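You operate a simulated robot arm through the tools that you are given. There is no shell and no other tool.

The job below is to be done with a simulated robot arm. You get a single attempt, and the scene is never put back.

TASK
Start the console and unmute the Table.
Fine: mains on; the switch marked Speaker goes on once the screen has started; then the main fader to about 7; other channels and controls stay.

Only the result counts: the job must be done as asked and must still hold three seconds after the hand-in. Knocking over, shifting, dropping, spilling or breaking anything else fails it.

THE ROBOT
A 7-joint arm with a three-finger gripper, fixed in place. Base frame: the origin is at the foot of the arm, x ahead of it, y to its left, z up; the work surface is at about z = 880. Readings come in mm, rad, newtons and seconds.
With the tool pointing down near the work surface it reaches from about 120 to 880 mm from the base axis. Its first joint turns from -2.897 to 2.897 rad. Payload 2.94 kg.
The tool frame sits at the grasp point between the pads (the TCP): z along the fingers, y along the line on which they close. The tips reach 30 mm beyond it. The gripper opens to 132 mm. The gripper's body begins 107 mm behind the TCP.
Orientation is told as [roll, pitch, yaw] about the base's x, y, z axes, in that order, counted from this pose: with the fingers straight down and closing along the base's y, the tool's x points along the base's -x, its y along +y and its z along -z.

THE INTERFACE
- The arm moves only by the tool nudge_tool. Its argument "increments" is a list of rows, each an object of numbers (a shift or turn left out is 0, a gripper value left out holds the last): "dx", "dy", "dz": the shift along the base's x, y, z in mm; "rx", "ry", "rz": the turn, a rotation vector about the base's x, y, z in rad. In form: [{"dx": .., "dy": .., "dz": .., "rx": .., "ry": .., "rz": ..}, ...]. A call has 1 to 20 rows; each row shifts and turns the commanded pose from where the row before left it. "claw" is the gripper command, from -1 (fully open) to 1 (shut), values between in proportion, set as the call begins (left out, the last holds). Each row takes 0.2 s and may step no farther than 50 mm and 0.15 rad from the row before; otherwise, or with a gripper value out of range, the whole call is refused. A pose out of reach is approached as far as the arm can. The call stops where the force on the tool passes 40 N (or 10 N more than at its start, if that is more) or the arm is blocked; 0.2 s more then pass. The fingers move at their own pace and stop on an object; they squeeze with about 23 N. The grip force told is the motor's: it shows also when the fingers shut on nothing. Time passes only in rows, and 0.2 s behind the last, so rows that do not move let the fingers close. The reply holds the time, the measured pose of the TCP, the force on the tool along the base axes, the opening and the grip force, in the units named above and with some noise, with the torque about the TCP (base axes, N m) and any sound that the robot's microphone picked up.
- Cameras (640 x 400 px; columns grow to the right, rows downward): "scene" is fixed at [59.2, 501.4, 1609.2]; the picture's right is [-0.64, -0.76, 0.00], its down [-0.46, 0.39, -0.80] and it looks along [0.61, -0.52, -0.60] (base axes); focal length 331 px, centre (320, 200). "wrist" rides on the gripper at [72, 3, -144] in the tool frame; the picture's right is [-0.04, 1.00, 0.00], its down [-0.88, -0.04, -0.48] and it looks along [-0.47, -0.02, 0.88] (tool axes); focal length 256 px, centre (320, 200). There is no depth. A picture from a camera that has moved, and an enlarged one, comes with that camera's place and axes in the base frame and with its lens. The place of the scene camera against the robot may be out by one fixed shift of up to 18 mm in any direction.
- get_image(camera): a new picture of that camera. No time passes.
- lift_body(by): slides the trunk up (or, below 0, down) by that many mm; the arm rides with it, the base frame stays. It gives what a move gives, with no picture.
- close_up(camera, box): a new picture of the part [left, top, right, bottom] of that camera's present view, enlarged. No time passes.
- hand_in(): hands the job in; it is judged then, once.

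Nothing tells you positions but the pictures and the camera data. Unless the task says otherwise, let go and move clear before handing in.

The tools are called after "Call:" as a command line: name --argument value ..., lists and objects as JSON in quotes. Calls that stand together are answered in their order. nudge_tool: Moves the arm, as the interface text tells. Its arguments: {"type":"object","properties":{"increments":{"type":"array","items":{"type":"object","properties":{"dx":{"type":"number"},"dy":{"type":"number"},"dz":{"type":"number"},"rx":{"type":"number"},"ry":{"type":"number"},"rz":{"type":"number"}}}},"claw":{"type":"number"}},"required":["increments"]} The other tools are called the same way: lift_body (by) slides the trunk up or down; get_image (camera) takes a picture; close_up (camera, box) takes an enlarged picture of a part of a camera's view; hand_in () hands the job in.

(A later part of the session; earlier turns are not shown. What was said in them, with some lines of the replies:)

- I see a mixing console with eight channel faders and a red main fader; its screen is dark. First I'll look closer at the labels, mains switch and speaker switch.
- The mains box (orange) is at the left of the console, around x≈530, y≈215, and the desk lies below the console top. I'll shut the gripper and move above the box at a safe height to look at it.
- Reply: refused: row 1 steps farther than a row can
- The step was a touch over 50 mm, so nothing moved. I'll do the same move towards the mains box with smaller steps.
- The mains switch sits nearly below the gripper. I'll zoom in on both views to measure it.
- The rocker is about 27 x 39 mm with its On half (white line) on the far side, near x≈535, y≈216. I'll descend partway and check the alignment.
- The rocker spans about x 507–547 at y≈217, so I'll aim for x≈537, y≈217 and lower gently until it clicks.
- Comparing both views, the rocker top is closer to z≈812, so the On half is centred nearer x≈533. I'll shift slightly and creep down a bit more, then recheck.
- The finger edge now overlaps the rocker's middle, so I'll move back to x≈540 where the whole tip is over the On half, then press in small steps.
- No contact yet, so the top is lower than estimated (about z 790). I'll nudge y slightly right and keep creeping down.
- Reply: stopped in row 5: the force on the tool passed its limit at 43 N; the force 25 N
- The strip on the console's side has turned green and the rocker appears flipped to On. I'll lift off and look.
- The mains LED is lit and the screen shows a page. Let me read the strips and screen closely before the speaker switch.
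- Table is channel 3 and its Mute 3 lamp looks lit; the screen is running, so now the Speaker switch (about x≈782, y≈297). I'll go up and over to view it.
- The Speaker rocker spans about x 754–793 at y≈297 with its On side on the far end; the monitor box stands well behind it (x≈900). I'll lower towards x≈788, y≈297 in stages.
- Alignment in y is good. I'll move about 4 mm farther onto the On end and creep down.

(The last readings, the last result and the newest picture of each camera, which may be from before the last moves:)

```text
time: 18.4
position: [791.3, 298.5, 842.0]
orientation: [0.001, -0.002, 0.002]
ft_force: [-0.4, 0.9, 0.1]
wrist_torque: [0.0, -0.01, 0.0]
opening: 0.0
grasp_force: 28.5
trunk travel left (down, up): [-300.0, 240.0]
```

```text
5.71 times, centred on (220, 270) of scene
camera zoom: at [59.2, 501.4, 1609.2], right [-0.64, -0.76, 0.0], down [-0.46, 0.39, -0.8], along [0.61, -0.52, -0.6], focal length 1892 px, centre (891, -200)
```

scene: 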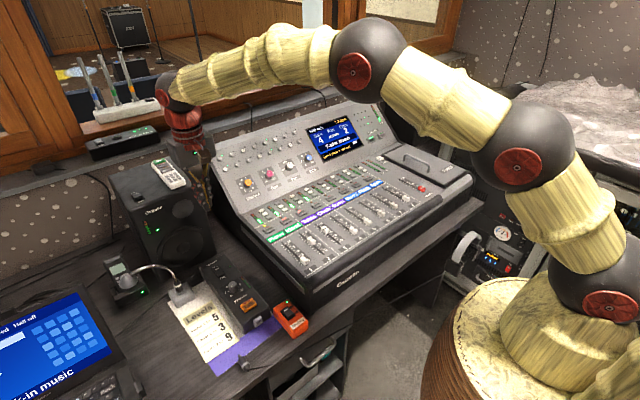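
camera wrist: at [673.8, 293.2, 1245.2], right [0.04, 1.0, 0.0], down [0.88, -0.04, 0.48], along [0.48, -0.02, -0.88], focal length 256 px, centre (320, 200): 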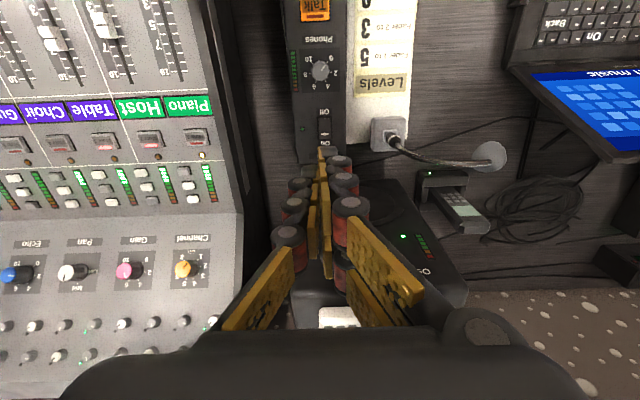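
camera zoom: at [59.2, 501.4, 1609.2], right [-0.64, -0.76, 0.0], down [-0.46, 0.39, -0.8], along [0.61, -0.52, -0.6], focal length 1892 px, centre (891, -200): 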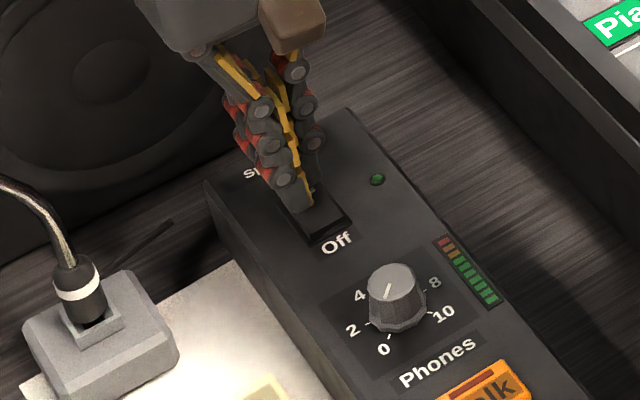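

Call:
nudge_tool --increments '[{"dx": 3, "dz": -2}, {"dz": -1.5}, {"dz": -1.5}, {"dz": -1.5}, {"dz": -1.5}, {"dz": -1.5}, {}]'

Call:
close_up --camera "wrist" --box '[256, 60, 384, 180]'

Call:
close_up --camera "scene" --box '[180, 235, 260, 305]'

```text
time: 20.0
position: [792.7, 299.1, 835.9]
orientation: [0.004, -0.008, 0.002]
ft_force: [-6.0, -3.7, 31.1]
wrist_torque: [-0.04, 0.74, 0.1]
opening: 5.8
grasp_force: 28.9
trunk travel left (down, up): [-300.0, 240.0]
```

```text
3.33 times, centred on (320, 120) of wrist
camera zoom: at [719.6, 300.6, 979.9], right [0.04, 1.0, 0.0], down [0.87, -0.04, 0.48], along [0.48, -0.02, -0.88], focal length 853 px, centre (320, 467)
```

zoom: 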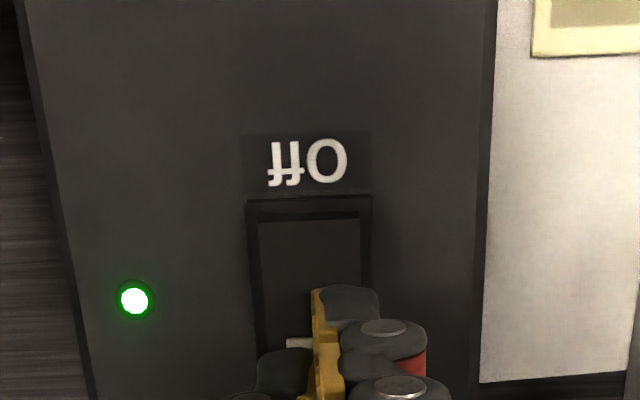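

```text
5.71 times, centred on (220, 270) of scene
camera zoom: at [59.2, 501.4, 1609.2], right [-0.64, -0.76, 0.0], down [-0.46, 0.39, -0.8], along [0.61, -0.52, -0.6], focal length 1892 px, centre (891, -200)
```

zoom: 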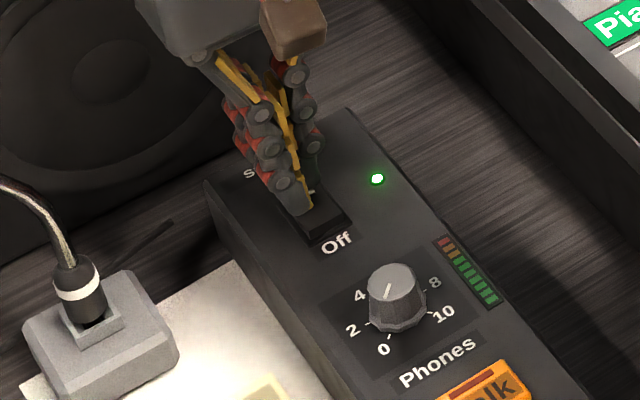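

The Speaker LED is lit. I'll lift straight up, move back toward the arm and then across to above the red main fader.

Call:
nudge_tool --claw 1 --increments '[{"dz": 6}, {"dz": 25}, {"dz": 45}, {"dz": 48}, {"dz": 48}, {"dz": 48}, {"dz": 48}, {"dz": 48}, {"dx": -45}, {"dx": -45, "dy": -20}, {"dx": -40, "dy": -29}, {"dx": -35, "dy": -35}, {"dx": -30, "dy": -39}, {"dx": -15, "dy": -46}, {"dx": -10, "dy": -48}, {"dy": -49}]'

Call:
get_image --camera "scene"

```text
time: 23.4
position: [573.4, 31.0, 1148.4]
orientation: [0.002, -0.003, -0.001]
ft_force: [-0.5, 0.3, 0.1]
wrist_torque: [0.03, 0.01, -0.03]
opening: 0.1
grasp_force: 28.5
trunk travel left (down, up): [-300.0, 240.0]
```

```text
taken
```

scene: 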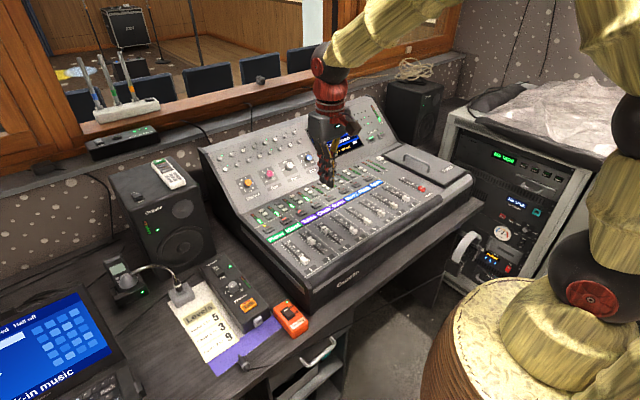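

Speaker is on; now across to the main fader near x≈578, y≈-427, staying high.

Call:
nudge_tool --claw 1 --increments '[{"dy": -45}, {"dy": -45}, {"dy": -45}, {"dy": -45}, {"dy": -45}, {"dy": -45}, {"dy": -45}, {"dy": -45}, {"dy": -45}, {"dy": -45}, {}]'

Call:
get_image --camera "wrist"

Call:
close_up --camera "scene" --box '[320, 100, 480, 220]'

```text
time: 25.8
position: [573.7, -418.6, 1147.5]
orientation: [0.001, -0.003, 0.0]
ft_force: [-0.6, 0.4, -1.0]
wrist_torque: [0.03, -0.02, 0.01]
opening: 0.1
grasp_force: 29.1
trunk travel left (down, up): [-300.0, 240.0]
```

```text
taken
camera wrist: at [500.5, -415.8, 1291.7], right [0.04, 1.0, 0.0], down [0.88, -0.04, 0.48], along [0.48, -0.02, -0.88], focal length 256 px, centre (320, 200)
```

wrist: 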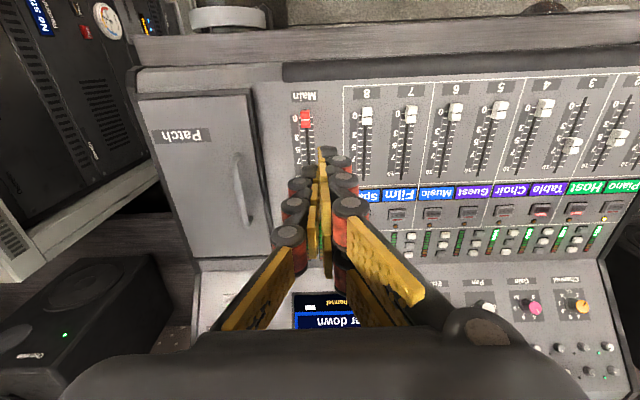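

```text
3.33 times, centred on (400, 160) of scene
camera zoom: at [59.2, 501.4, 1609.2], right [-0.64, -0.76, 0.0], down [-0.46, 0.39, -0.8], along [0.61, -0.52, -0.6], focal length 1104 px, centre (53, 333)
```

zoom: 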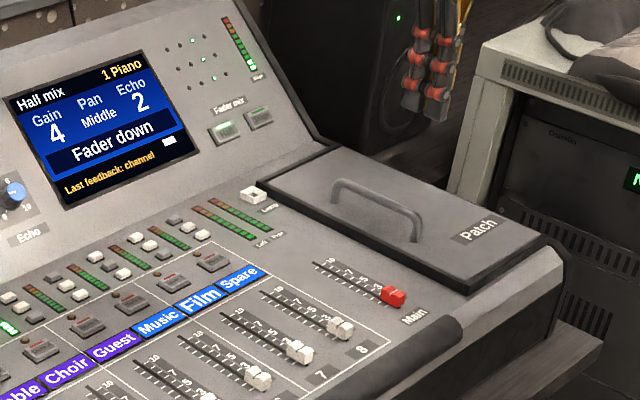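

The red cap is at about x≈572, y≈-439. I'll open the gripper to ~45 mm, shift over it and descend partway.

Call:
nudge_tool --claw 0.3 --increments '[{"dx": -2, "dy": -20, "dz": -30}, {"dz": -40}, {"dz": -40}, {"dz": -40}, {"dz": -18}, {}, {}]'

Call:
get_image --camera "wrist"

Call:
close_up --camera "scene" --box '[370, 130, 470, 220]'

```text
time: 27.4
position: [571.1, -438.3, 979.4]
orientation: [0.002, -0.004, 0.0]
ft_force: [-0.1, 0.0, -0.5]
wrist_torque: [0.01, -0.01, -0.02]
opening: 46.1
grasp_force: 0.1
trunk travel left (down, up): [-300.0, 240.0]
```

```text
taken
camera wrist: at [497.6, -435.4, 1123.2], right [0.04, 1.0, 0.0], down [0.88, -0.04, 0.48], along [0.48, -0.02, -0.88], focal length 256 px, centre (320, 200)
```

wrist: 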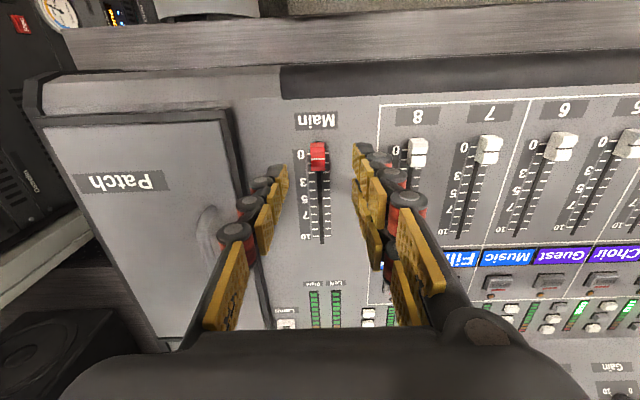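

```text
4.44 times, centred on (420, 175) of scene
camera zoom: at [59.2, 501.4, 1609.2], right [-0.64, -0.76, 0.0], down [-0.46, 0.39, -0.8], along [0.61, -0.52, -0.6], focal length 1472 px, centre (-124, 311)
```

zoom: 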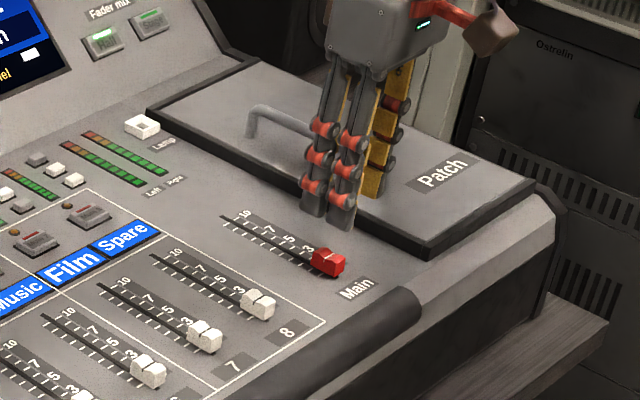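

Call:
close_up --camera "wrist" --box '[256, 100, 384, 250]'

Call:
close_up --camera "wrist" --box '[280, 130, 360, 190]'

Call:
close_up --camera "wrist" --box '[280, 190, 360, 250]'

```text
2.67 times, centred on (320, 175) of wrist
camera zoom: at [497.6, -435.4, 1123.2], right [0.04, 1.0, 0.0], down [0.88, -0.04, 0.48], along [0.48, -0.02, -0.88], focal length 683 px, centre (320, 267)
```

zoom: 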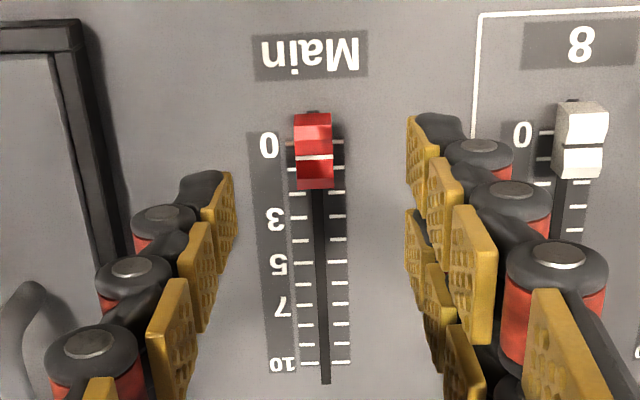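

```text
6.67 times, centred on (320, 160) of wrist
camera zoom: at [497.6, -435.4, 1123.2], right [0.04, 1.0, 0.0], down [0.88, -0.04, 0.48], along [0.48, -0.02, -0.88], focal length 1707 px, centre (320, 467)
```

zoom: 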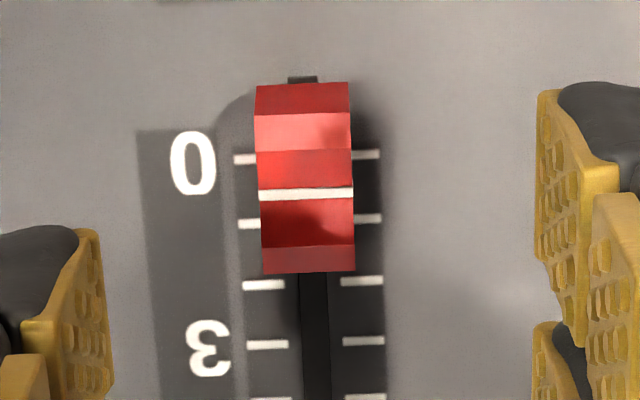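

```text
6.67 times, centred on (320, 220) of wrist
camera zoom: at [497.6, -435.4, 1123.2], right [0.04, 1.0, 0.0], down [0.88, -0.04, 0.48], along [0.48, -0.02, -0.88], focal length 1707 px, centre (320, 67)
```

zoom: 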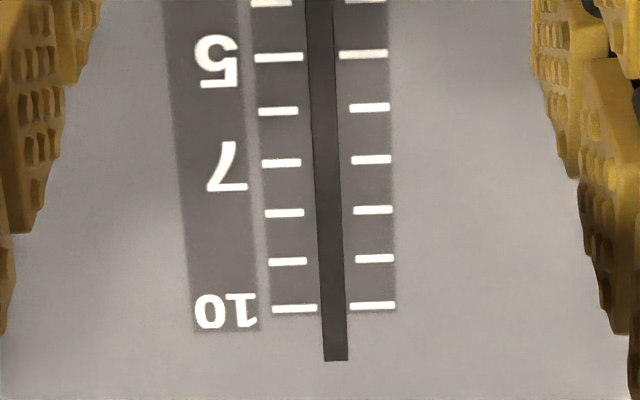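

The panel works out flat at z≈879, with 0 at x≈577, 7 at x≈647.5 and 10 at x≈678; the cap is about 16 mm tall at y≈-441. I'll lower the open fingers around it.

Call:
nudge_tool --increments '[{"dx": 6, "dy": -2.5, "dz": -20}, {"dz": -20}, {"dz": -12}, {"dz": -5}, {"dz": -4}, {}]'

Call:
close_up --camera "wrist" --box '[240, 80, 400, 240]'

Call:
close_up --camera "scene" --box '[380, 150, 460, 220]'

```text
time: 28.8
position: [576.5, -440.6, 918.4]
orientation: [0.002, -0.002, 0.0]
ft_force: [0.2, -0.1, 0.5]
wrist_torque: [0.02, -0.02, 0.0]
opening: 45.9
grasp_force: 0.0
trunk travel left (down, up): [-300.0, 240.0]
```

```text
2.50 times, centred on (320, 160) of wrist
camera zoom: at [504.2, -438.0, 1062.4], right [0.04, 1.0, 0.0], down [0.88, -0.04, 0.48], along [0.48, -0.02, -0.88], focal length 640 px, centre (320, 300)
```

zoom: 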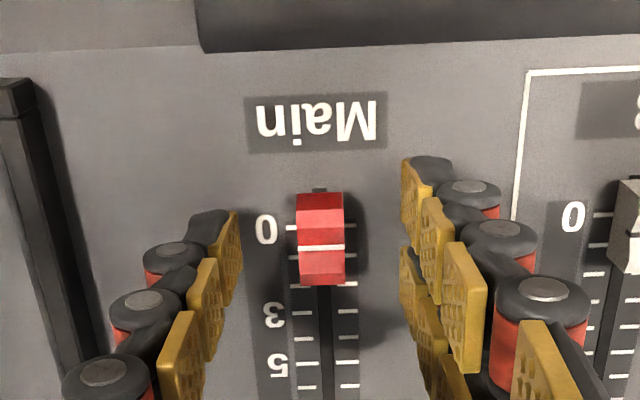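

```text
5.71 times, centred on (420, 185) of scene
camera zoom: at [59.2, 501.4, 1609.2], right [-0.64, -0.76, 0.0], down [-0.46, 0.39, -0.8], along [0.61, -0.52, -0.6], focal length 1892 px, centre (-251, 286)
```

zoom: 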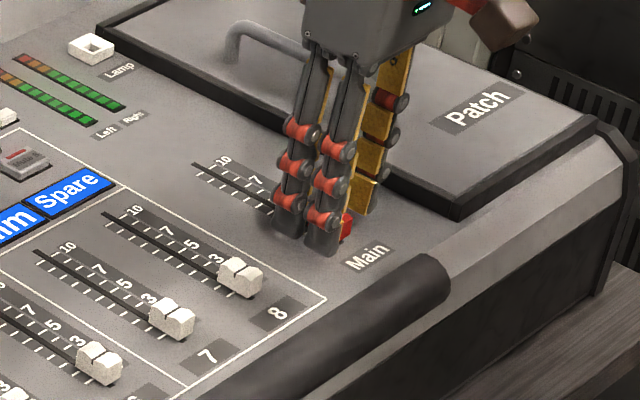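

Fingers straddle the cap. I'll go 3 mm lower and close on it.

Call:
nudge_tool --increments '[{"dz": -3}, {}]'

Call:
nudge_tool --claw 1 --increments '[{}, {}, {}, {}, {}]'

Call:
close_up --camera "wrist" --box '[240, 80, 400, 240]'

Call:
close_up --camera "scene" --box '[380, 150, 460, 220]'

```text
time: 29.4
position: [577.6, -440.3, 916.0]
orientation: [0.001, -0.002, 0.002]
ft_force: [-0.5, 0.3, -0.3]
wrist_torque: [0.0, -0.02, 0.04]
opening: 46.3
grasp_force: 0.0
trunk travel left (down, up): [-300.0, 240.0]
```

```text
time: 30.6
position: [577.2, -440.6, 915.0]
orientation: [0.002, -0.002, 0.0]
ft_force: [0.3, 3.1, -0.9]
wrist_torque: [0.06, -0.09, 0.01]
opening: 12.7
grasp_force: 39.6
trunk travel left (down, up): [-300.0, 240.0]
```

```text
2.50 times, centred on (320, 160) of wrist
camera zoom: at [504.2, -437.6, 1059.4], right [0.04, 1.0, 0.0], down [0.88, -0.04, 0.48], along [0.48, -0.02, -0.88], focal length 640 px, centre (320, 300)
```

zoom: 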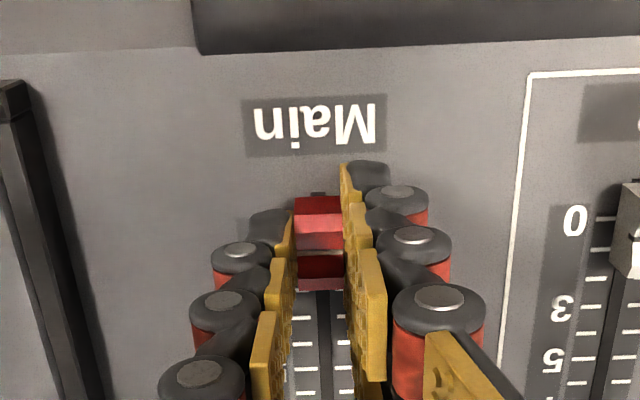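

```text
5.71 times, centred on (420, 185) of scene
camera zoom: at [59.2, 501.4, 1609.2], right [-0.64, -0.76, 0.0], down [-0.46, 0.39, -0.8], along [0.61, -0.52, -0.6], focal length 1892 px, centre (-251, 286)
```

zoom: 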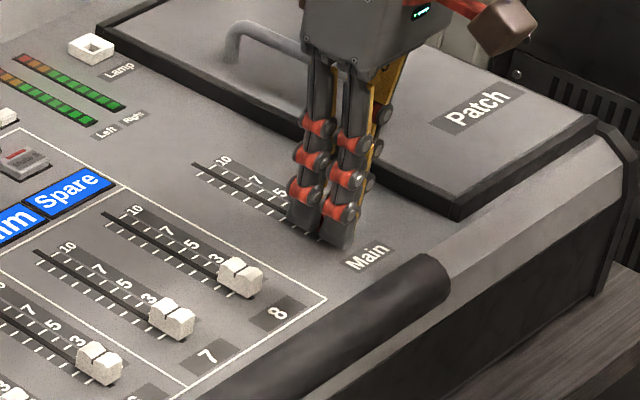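

Grip holds (12.7 mm). Now drag the fader about 70 mm toward +x, to 7.

Call:
nudge_tool --claw 1 --increments '[{"dx": 5}, {"dx": 7}, {"dx": 7}, {"dx": 7}, {"dx": 7}, {"dx": 7}, {"dx": 7}, {"dx": 7}, {"dx": 7}, {"dx": 5}, {"dx": 4}, {}]'

Call:
close_up --camera "wrist" --box '[240, 80, 400, 240]'

Call:
close_up --camera "scene" --box '[380, 150, 460, 220]'

```text
time: 33.2
position: [648.2, -440.1, 915.5]
orientation: [0.0, -0.001, 0.001]
ft_force: [-0.5, 7.5, -4.4]
wrist_torque: [0.21, 0.35, 0.0]
opening: 12.2
grasp_force: 38.8
trunk travel left (down, up): [-300.0, 240.0]
```

```text
2.50 times, centred on (320, 160) of wrist
camera zoom: at [575.1, -437.7, 1059.4], right [0.04, 1.0, 0.0], down [0.88, -0.04, 0.48], along [0.48, -0.02, -0.88], focal length 640 px, centre (320, 300)
```

zoom: 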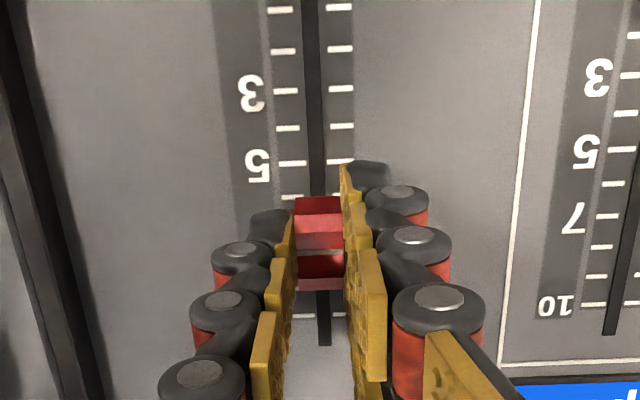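

```text
5.71 times, centred on (420, 185) of scene
camera zoom: at [59.2, 501.4, 1609.2], right [-0.64, -0.76, 0.0], down [-0.46, 0.39, -0.8], along [0.61, -0.52, -0.6], focal length 1892 px, centre (-251, 286)
```

zoom: 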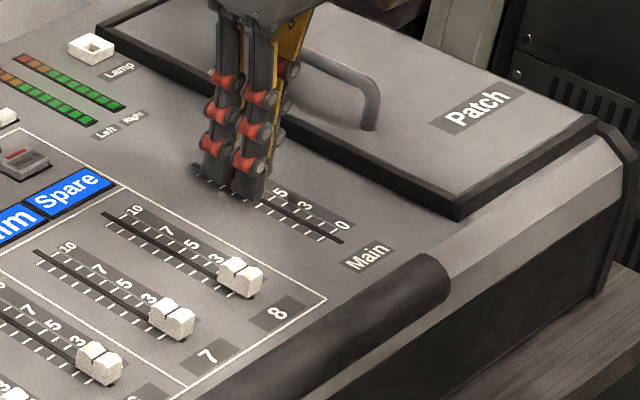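

The fader moved along. I'll open the fingers, lift clear and check the reading.

Call:
nudge_tool --claw 0.3 --increments '[{}, {}, {}, {}]'

Call:
nudge_tool --increments '[{"dz": 15}, {"dz": 30}, {"dz": 30}, {"dx": -20, "dz": 10}, {"dx": -20}, {"dx": -20}, {}]'

Call:
close_up --camera "wrist" --box '[256, 100, 384, 250]'

Call:
close_up --camera "scene" --box '[380, 150, 460, 220]'

```text
time: 34.2
position: [648.3, -442.1, 916.3]
orientation: [0.003, -0.001, 0.0]
ft_force: [0.0, 0.4, 0.5]
wrist_torque: [0.02, 0.04, -0.03]
opening: 46.2
grasp_force: 0.1
trunk travel left (down, up): [-300.0, 240.0]
```

```text
time: 35.8
position: [587.1, -441.3, 1001.5]
orientation: [0.001, -0.002, 0.0]
ft_force: [1.9, -0.5, -0.3]
wrist_torque: [-0.02, 0.01, 0.02]
opening: 46.2
grasp_force: 0.1
trunk travel left (down, up): [-300.0, 240.0]
```

```text
2.67 times, centred on (320, 175) of wrist
camera zoom: at [514.4, -438.9, 1145.1], right [0.04, 1.0, 0.0], down [0.88, -0.04, 0.48], along [0.48, -0.02, -0.88], focal length 683 px, centre (320, 267)
```

zoom: 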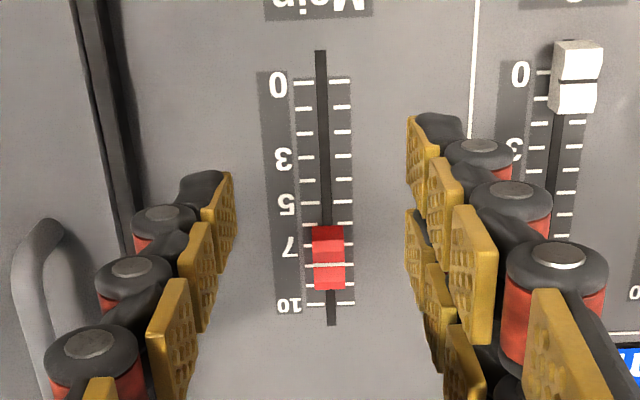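

```text
5.71 times, centred on (420, 185) of scene
camera zoom: at [59.2, 501.4, 1609.2], right [-0.64, -0.76, 0.0], down [-0.46, 0.39, -0.8], along [0.61, -0.52, -0.6], focal length 1892 px, centre (-251, 286)
```

zoom: 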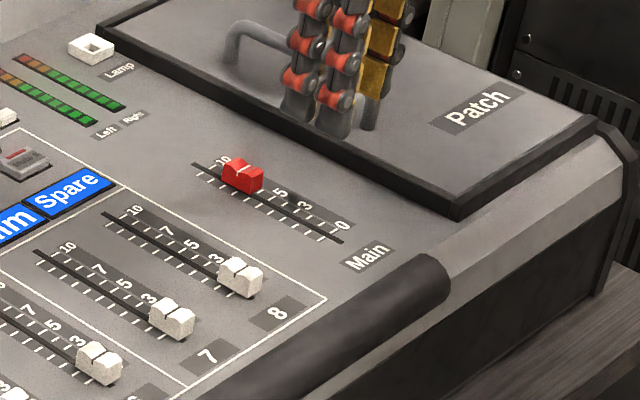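

The main fader reads about 7.1. Next is Mute 3 (Table), near x≈760, y≈-17; I'll close the fingers, rise and move over it to look.

Call:
nudge_tool --claw 1 --increments '[{"dz": 45}, {"dz": 45}, {"dx": 14, "dy": 42}, {"dx": 14, "dy": 42}, {"dx": 14, "dy": 42}, {"dx": 14, "dy": 42}, {"dx": 14, "dy": 42}, {"dx": 14, "dy": 42}, {"dx": 14, "dy": 42}, {"dx": 14, "dy": 42}, {"dx": 14, "dy": 42}, {"dx": 14, "dy": 46}, {}]'

Call:
get_image --camera "wrist"

Call:
get_image --camera "scene"

Call:
close_up --camera "scene" --box '[370, 150, 450, 220]'

Call:
close_up --camera "wrist" --box '[256, 80, 384, 180]'

```text
time: 38.6
position: [727.0, -16.5, 1091.2]
orientation: [0.002, -0.002, -0.002]
ft_force: [0.5, 0.1, 0.3]
wrist_torque: [0.0, 0.03, 0.02]
opening: 0.0
grasp_force: 23.4
trunk travel left (down, up): [-300.0, 240.0]
```

```text
taken
camera wrist: at [654.4, -14.5, 1234.9], right [0.04, 1.0, 0.0], down [0.88, -0.04, 0.48], along [0.48, -0.02, -0.88], focal length 256 px, centre (320, 200)
```

wrist: 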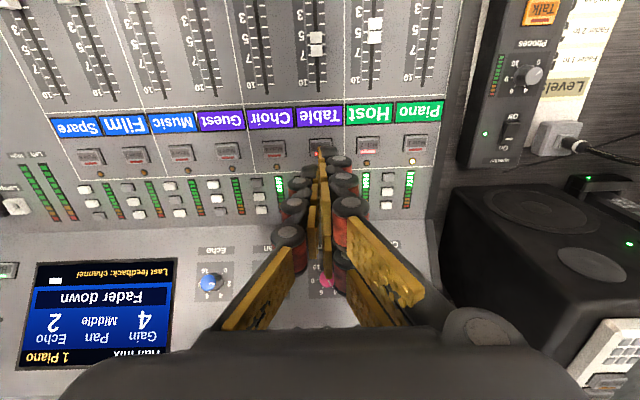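

```text
taken
```

scene: 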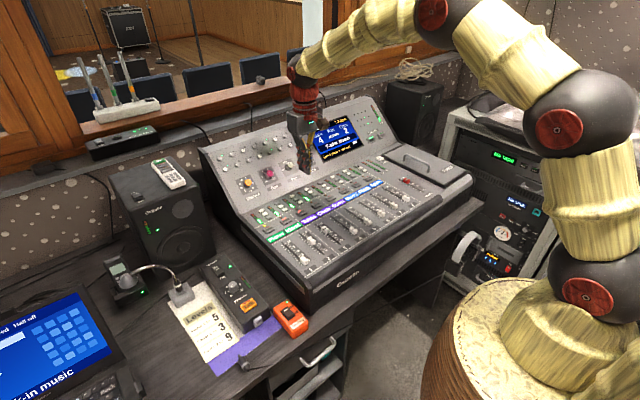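

```text
5.71 times, centred on (410, 185) of scene
camera zoom: at [59.2, 501.4, 1609.2], right [-0.64, -0.76, 0.0], down [-0.46, 0.39, -0.8], along [0.61, -0.52, -0.6], focal length 1892 px, centre (-194, 286)
```

zoom: 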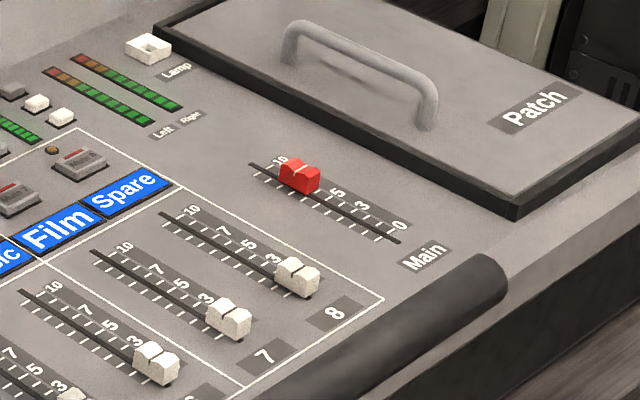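

```text
4.00 times, centred on (320, 130) of wrist
camera zoom: at [654.4, -14.5, 1234.9], right [0.04, 1.0, 0.0], down [0.88, -0.04, 0.48], along [0.48, -0.02, -0.88], focal length 1024 px, centre (320, 480)
```

zoom: 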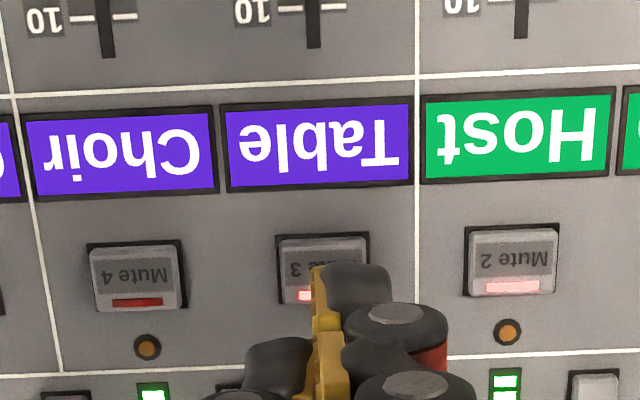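

Confirmed: Table is channel 3 with its Mute 3 lamp lit red. I'll align over the button (x≈760, y≈-18) and descend.

Call:
nudge_tool --increments '[{"dx": 16, "dz": -35}, {"dx": 16, "dz": -40}, {"dy": -1, "dz": -40}, {"dz": -25}, {"dz": -10}, {}]'

Call:
close_up --camera "wrist" --box '[256, 80, 384, 200]'

Call:
close_up --camera "scene" --box '[270, 150, 350, 230]'

```text
time: 40.0
position: [758.5, -17.6, 941.9]
orientation: [0.001, -0.002, 0.0]
ft_force: [0.1, 0.1, 0.3]
wrist_torque: [0.01, 0.0, 0.04]
opening: 0.0
grasp_force: 22.7
trunk travel left (down, up): [-300.0, 240.0]
```

```text
3.33 times, centred on (320, 140) of wrist
camera zoom: at [686.0, -14.8, 1084.8], right [0.04, 1.0, 0.0], down [0.88, -0.04, 0.48], along [0.48, -0.02, -0.88], focal length 853 px, centre (320, 400)
```

zoom: 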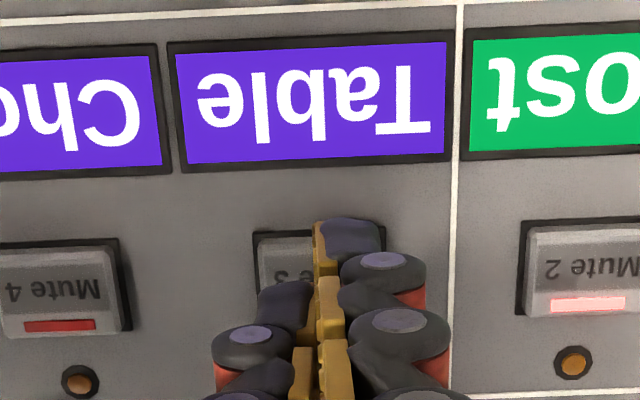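

```text
5.00 times, centred on (310, 190) of scene
camera zoom: at [59.2, 501.4, 1609.2], right [-0.64, -0.76, 0.0], down [-0.46, 0.39, -0.8], along [0.61, -0.52, -0.6], focal length 1656 px, centre (370, 250)
```

zoom: 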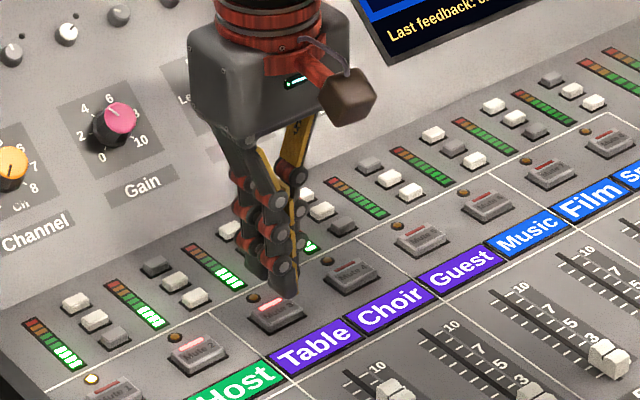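

Aligned over Mute 3. I'll descend in small steps and check force and lamp.

Call:
nudge_tool --increments '[{"dx": 1, "dz": -8}, {"dz": -6}, {"dz": -3}, {"dz": -2}, {"dz": -1}, {}]'

Call:
close_up --camera "wrist" --box '[256, 80, 384, 200]'

Call:
close_up --camera "scene" --box '[270, 150, 350, 230]'

```text
time: 41.4
position: [760.0, -17.6, 920.8]
orientation: [0.002, -0.003, 0.001]
ft_force: [0.3, -1.3, -0.1]
wrist_torque: [0.0, 0.02, 0.05]
opening: 0.0
grasp_force: 23.5
trunk travel left (down, up): [-300.0, 240.0]
```

```text
3.33 times, centred on (320, 140) of wrist
camera zoom: at [687.2, -14.8, 1064.4], right [0.04, 1.0, 0.0], down [0.88, -0.04, 0.48], along [0.48, -0.02, -0.88], focal length 853 px, centre (320, 400)
```

zoom: 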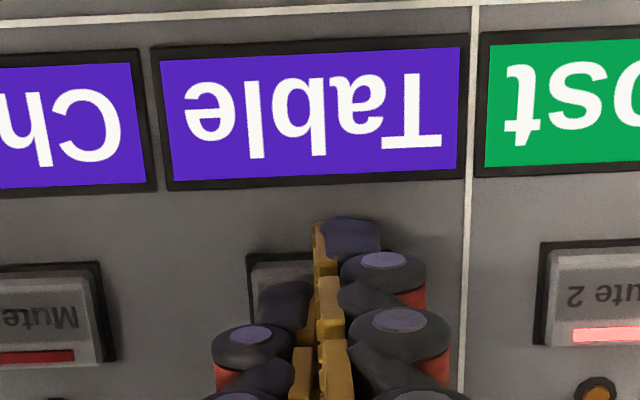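

```text
5.00 times, centred on (310, 190) of scene
camera zoom: at [59.2, 501.4, 1609.2], right [-0.64, -0.76, 0.0], down [-0.46, 0.39, -0.8], along [0.61, -0.52, -0.6], focal length 1656 px, centre (370, 250)
```

zoom: 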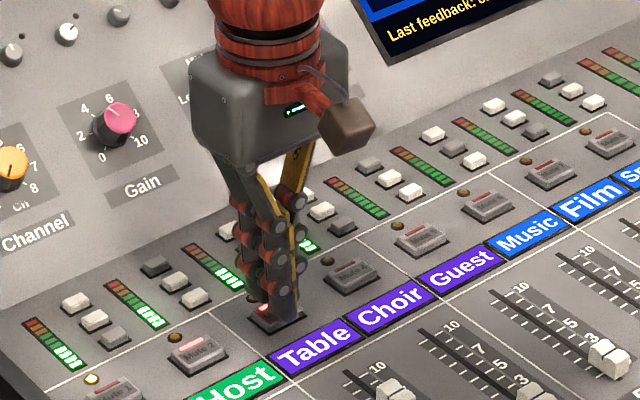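

Call:
nudge_tool --increments '[{"dx": 3}, {"dz": -1}, {"dz": -1}, {"dz": -1}, {}]'

Call:
close_up --camera "scene" --box '[270, 150, 350, 230]'

```text
time: 42.6
position: [763.2, -17.9, 917.5]
orientation: [0.002, -0.002, -0.001]
ft_force: [0.1, -0.7, -0.2]
wrist_torque: [0.01, 0.01, -0.03]
opening: 0.3
grasp_force: 22.9
trunk travel left (down, up): [-300.0, 240.0]
```

```text
5.00 times, centred on (310, 190) of scene
camera zoom: at [59.2, 501.4, 1609.2], right [-0.64, -0.76, 0.0], down [-0.46, 0.39, -0.8], along [0.61, -0.52, -0.6], focal length 1656 px, centre (370, 250)
```

zoom: 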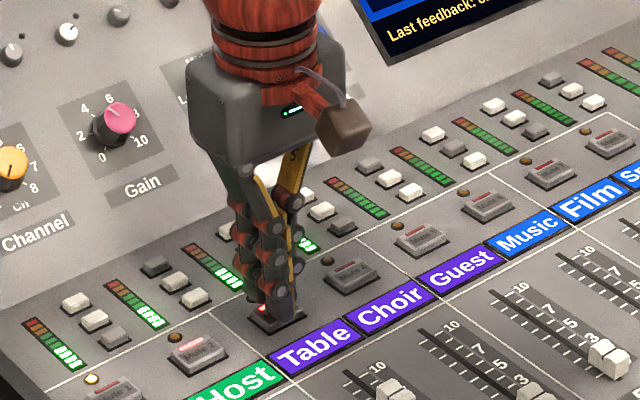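

Call:
nudge_tool --increments '[{"dz": -1}, {"dz": -1}, {"dz": -1}, {}]'

Call:
close_up --camera "scene" --box '[270, 150, 350, 230]'

```text
time: 43.6
position: [763.9, -17.9, 915.4]
orientation: [0.002, -0.002, 0.0]
ft_force: [-0.4, 0.0, 0.7]
wrist_torque: [0.0, -0.04, -0.01]
opening: 0.0
grasp_force: 23.3
trunk travel left (down, up): [-300.0, 240.0]
```

```text
5.00 times, centred on (310, 190) of scene
camera zoom: at [59.2, 501.4, 1609.2], right [-0.64, -0.76, 0.0], down [-0.46, 0.39, -0.8], along [0.61, -0.52, -0.6], focal length 1656 px, centre (370, 250)
```

zoom: 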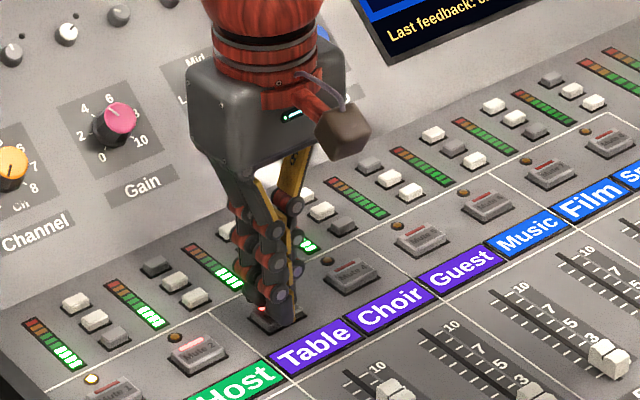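

Call:
nudge_tool --increments '[{"dz": -1}, {"dz": -1}, {"dz": -1}, {}]'

Call:
close_up --camera "scene" --box '[270, 150, 350, 230]'

Call:
close_up --camera "wrist" --box '[256, 80, 384, 200]'

```text
time: 44.6
position: [762.4, -18.1, 911.8]
orientation: [0.002, -0.001, 0.001]
ft_force: [-1.0, -0.3, 0.5]
wrist_torque: [0.01, 0.01, 0.01]
opening: 6.0
grasp_force: 28.3
trunk travel left (down, up): [-300.0, 240.0]
heard: click
```

```text
5.00 times, centred on (310, 190) of scene
camera zoom: at [59.2, 501.4, 1609.2], right [-0.64, -0.76, 0.0], down [-0.46, 0.39, -0.8], along [0.61, -0.52, -0.6], focal length 1656 px, centre (370, 250)
```

zoom: 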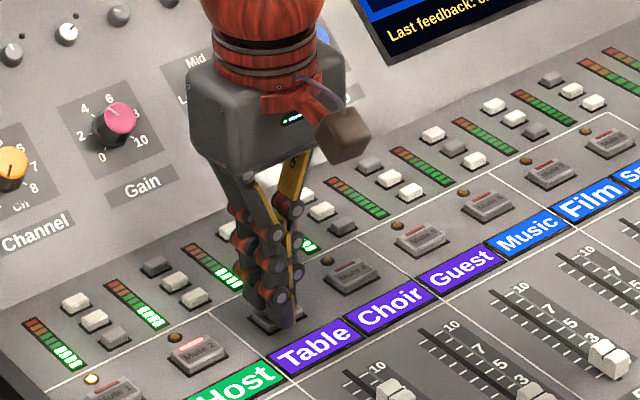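

```text
3.33 times, centred on (320, 140) of wrist
camera zoom: at [690.8, -15.1, 1056.1], right [0.04, 1.0, 0.0], down [0.88, -0.04, 0.48], along [0.48, -0.02, -0.88], focal length 853 px, centre (320, 400)
```

zoom: 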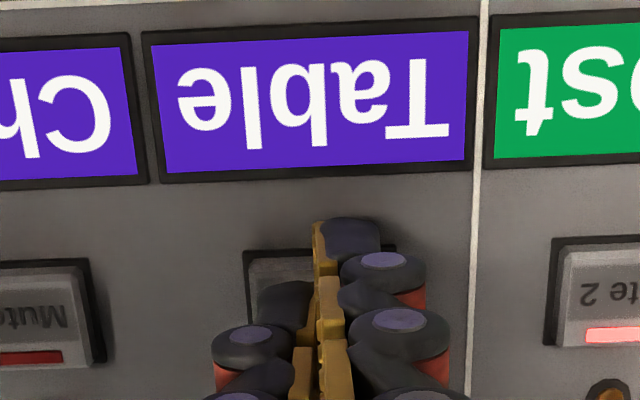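

A click was heard and the lamp seems to have gone out. I'll lift straight off and check everything.

Call:
nudge_tool --increments '[{"dz": 4}, {"dz": 15}, {"dz": 35}, {"dz": 45}, {"dz": 45}, {"dz": 45}, {"dx": -40, "dz": 20}, {"dx": -40}, {"dx": -40}, {}]'

Call:
get_image --camera "wrist"

Call:
get_image --camera "scene"

Call:
close_up --camera "scene" --box '[240, 130, 440, 280]'

Call:
close_up --camera "scene" --box '[295, 115, 405, 185]'

Call:
close_up --camera "scene" --box '[180, 250, 320, 350]'

Call:
close_up --camera "scene" --box '[390, 165, 440, 200]'

```text
time: 46.8
position: [644.5, -17.3, 1121.8]
orientation: [0.002, -0.002, 0.001]
ft_force: [0.1, -0.3, 0.8]
wrist_torque: [0.0, -0.02, 0.0]
opening: 0.0
grasp_force: 29.0
trunk travel left (down, up): [-300.0, 240.0]
```

```text
taken
camera wrist: at [570.2, -14.9, 1265.2], right [0.04, 1.0, 0.0], down [0.88, -0.04, 0.48], along [0.48, -0.02, -0.88], focal length 256 px, centre (320, 200)
```

wrist: 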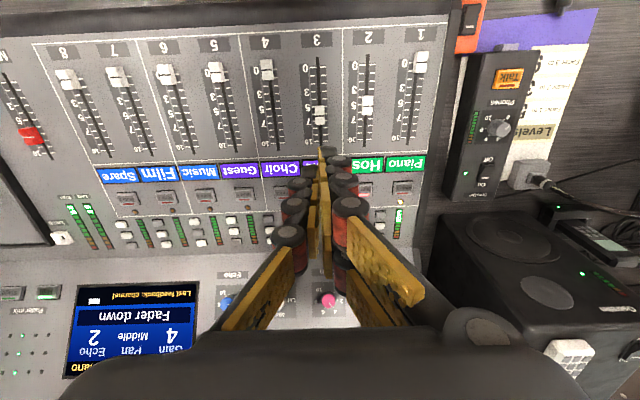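

```text
taken
```

scene: 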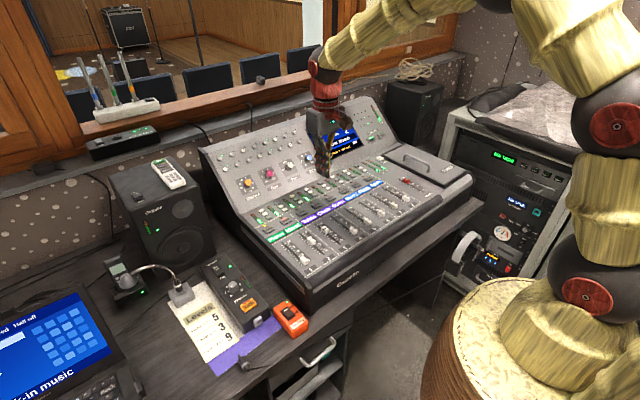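

```text
2.67 times, centred on (340, 205) of scene
camera zoom: at [59.2, 501.4, 1609.2], right [-0.64, -0.76, 0.0], down [-0.46, 0.39, -0.8], along [0.61, -0.52, -0.6], focal length 883 px, centre (267, 187)
```

zoom: 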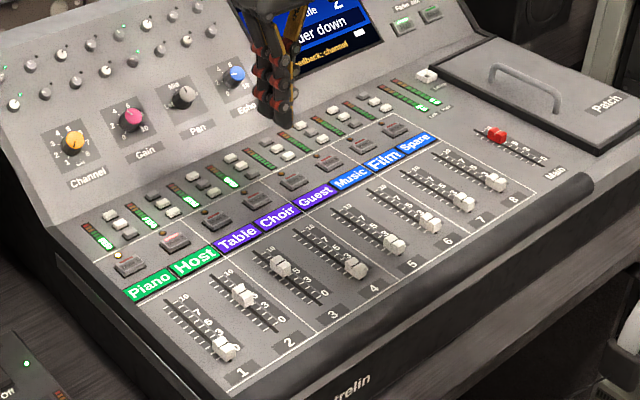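

```text
5.71 times, centred on (350, 150) of scene
camera zoom: at [59.2, 501.4, 1609.2], right [-0.64, -0.76, 0.0], down [-0.46, 0.39, -0.8], along [0.61, -0.52, -0.6], focal length 1892 px, centre (149, 486)
```

zoom: 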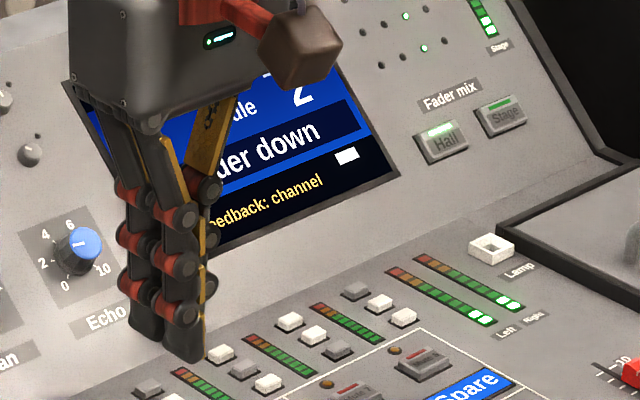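

```text
4.00 times, centred on (250, 300) of scene
camera zoom: at [59.2, 501.4, 1609.2], right [-0.64, -0.76, 0.0], down [-0.46, 0.39, -0.8], along [0.61, -0.52, -0.6], focal length 1325 px, centre (600, -200)
```

zoom: 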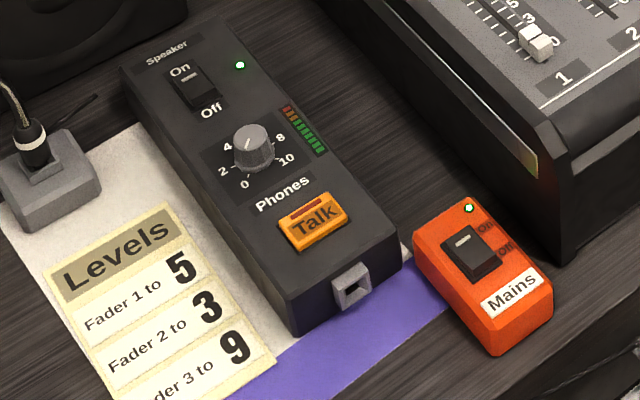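

```text
11.43 times, centred on (415, 182) of scene
camera zoom: at [59.2, 501.4, 1609.2], right [-0.64, -0.76, 0.0], down [-0.46, 0.39, -0.8], along [0.61, -0.52, -0.6], focal length 3784 px, centre (-766, 400)
```

zoom: 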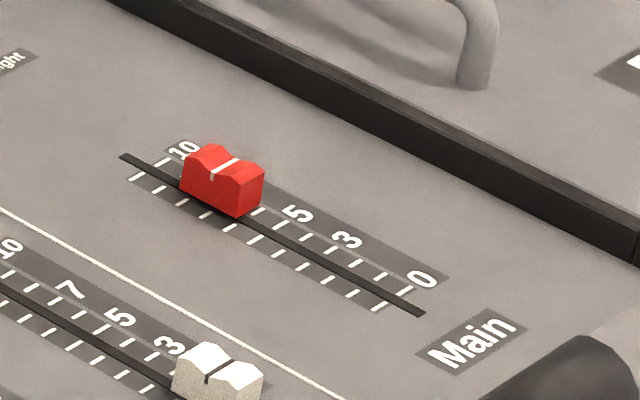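

Mute 3's lamp is out, the meters run, and mains and speaker LEDs are lit. I want a truer reading of the main fader, so I'll view it from nearly overhead.

Call:
nudge_tool --increments '[{"dx": -10, "dy": -45}, {"dx": -10, "dy": -45}, {"dx": -10, "dy": -45}, {"dx": -10, "dy": -45}, {"dx": -10, "dy": -45}, {"dx": -10, "dy": -45}, {"dx": -10, "dy": -45}, {"dy": -45}, {"dy": -45}, {"dy": -15}, {}]'

Call:
close_up --camera "wrist" --box '[270, 90, 350, 140]'

Call:
close_up --camera "wrist" --box '[256, 70, 384, 170]'

```text
time: 49.2
position: [573.0, -438.0, 1121.2]
orientation: [0.001, -0.004, -0.001]
ft_force: [0.0, 0.4, -0.1]
wrist_torque: [-0.03, -0.01, 0.02]
opening: 0.1
grasp_force: 28.5
trunk travel left (down, up): [-300.0, 240.0]
```

```text
8.00 times, centred on (310, 115) of wrist
camera zoom: at [499.2, -435.4, 1264.8], right [0.04, 1.0, 0.0], down [0.88, -0.04, 0.48], along [0.48, -0.02, -0.88], focal length 2048 px, centre (400, 880)
```

zoom: 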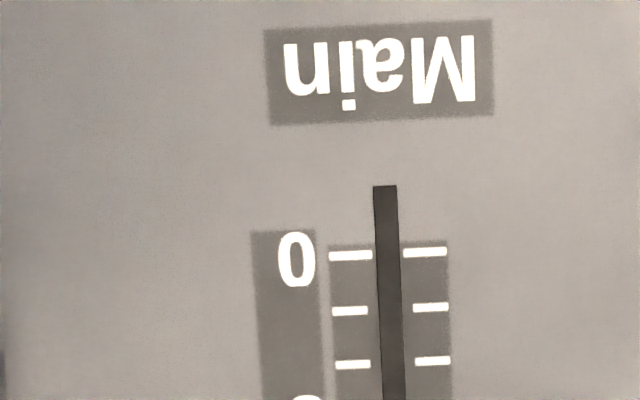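

```text
4.00 times, centred on (320, 120) of wrist
camera zoom: at [499.2, -435.4, 1264.8], right [0.04, 1.0, 0.0], down [0.88, -0.04, 0.48], along [0.48, -0.02, -0.88], focal length 1024 px, centre (320, 520)
```

zoom: 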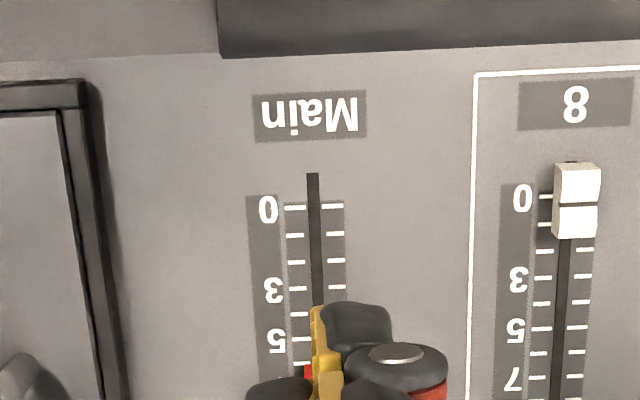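

Call:
nudge_tool --increments '[{"dx": 45}, {"dx": 45}, {"dx": 45}, {"dx": 10}, {}]'

Call:
close_up --camera "wrist" --box '[270, 30, 350, 100]'

```text
time: 50.4
position: [717.8, -438.0, 1120.9]
orientation: [0.002, -0.001, -0.001]
ft_force: [0.4, -0.1, 0.1]
wrist_torque: [-0.03, -0.01, 0.03]
opening: 0.0
grasp_force: 28.8
trunk travel left (down, up): [-300.0, 240.0]
```

```text
5.71 times, centred on (310, 65) of wrist
camera zoom: at [644.5, -434.7, 1264.4], right [0.04, 1.0, 0.0], down [0.88, -0.04, 0.48], along [0.48, -0.02, -0.88], focal length 1463 px, centre (377, 971)
```

zoom: 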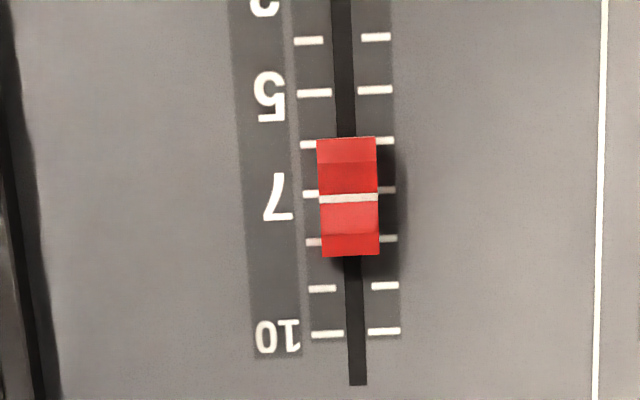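

From straight above, the fader line sits on the 7 mark (about 7.1). Mains and Speaker are on, Table's mute is off, and the arm is clear, so I'm handing in.

Call:
hand_in

```text
The job is handed in.
```

The console is started and the Table is unmuted. I've handed the job in, but no verdict came back.

- **Mains:** the switch is on and its LED is lit. The screen had started before I touched anything else.
- **Speaker:** I switched it on after the screen was up, and its LED is lit.
- **Main fader:** it reads about 7.1, checked from almost directly overhead.
- **Table:** it is channel 3. I pressed Mute 3 once, heard it click, and its red lamp went out.

I touched no other channels or controls, and left the "Levels" note's fader settings alone. The arm is clear of the console.
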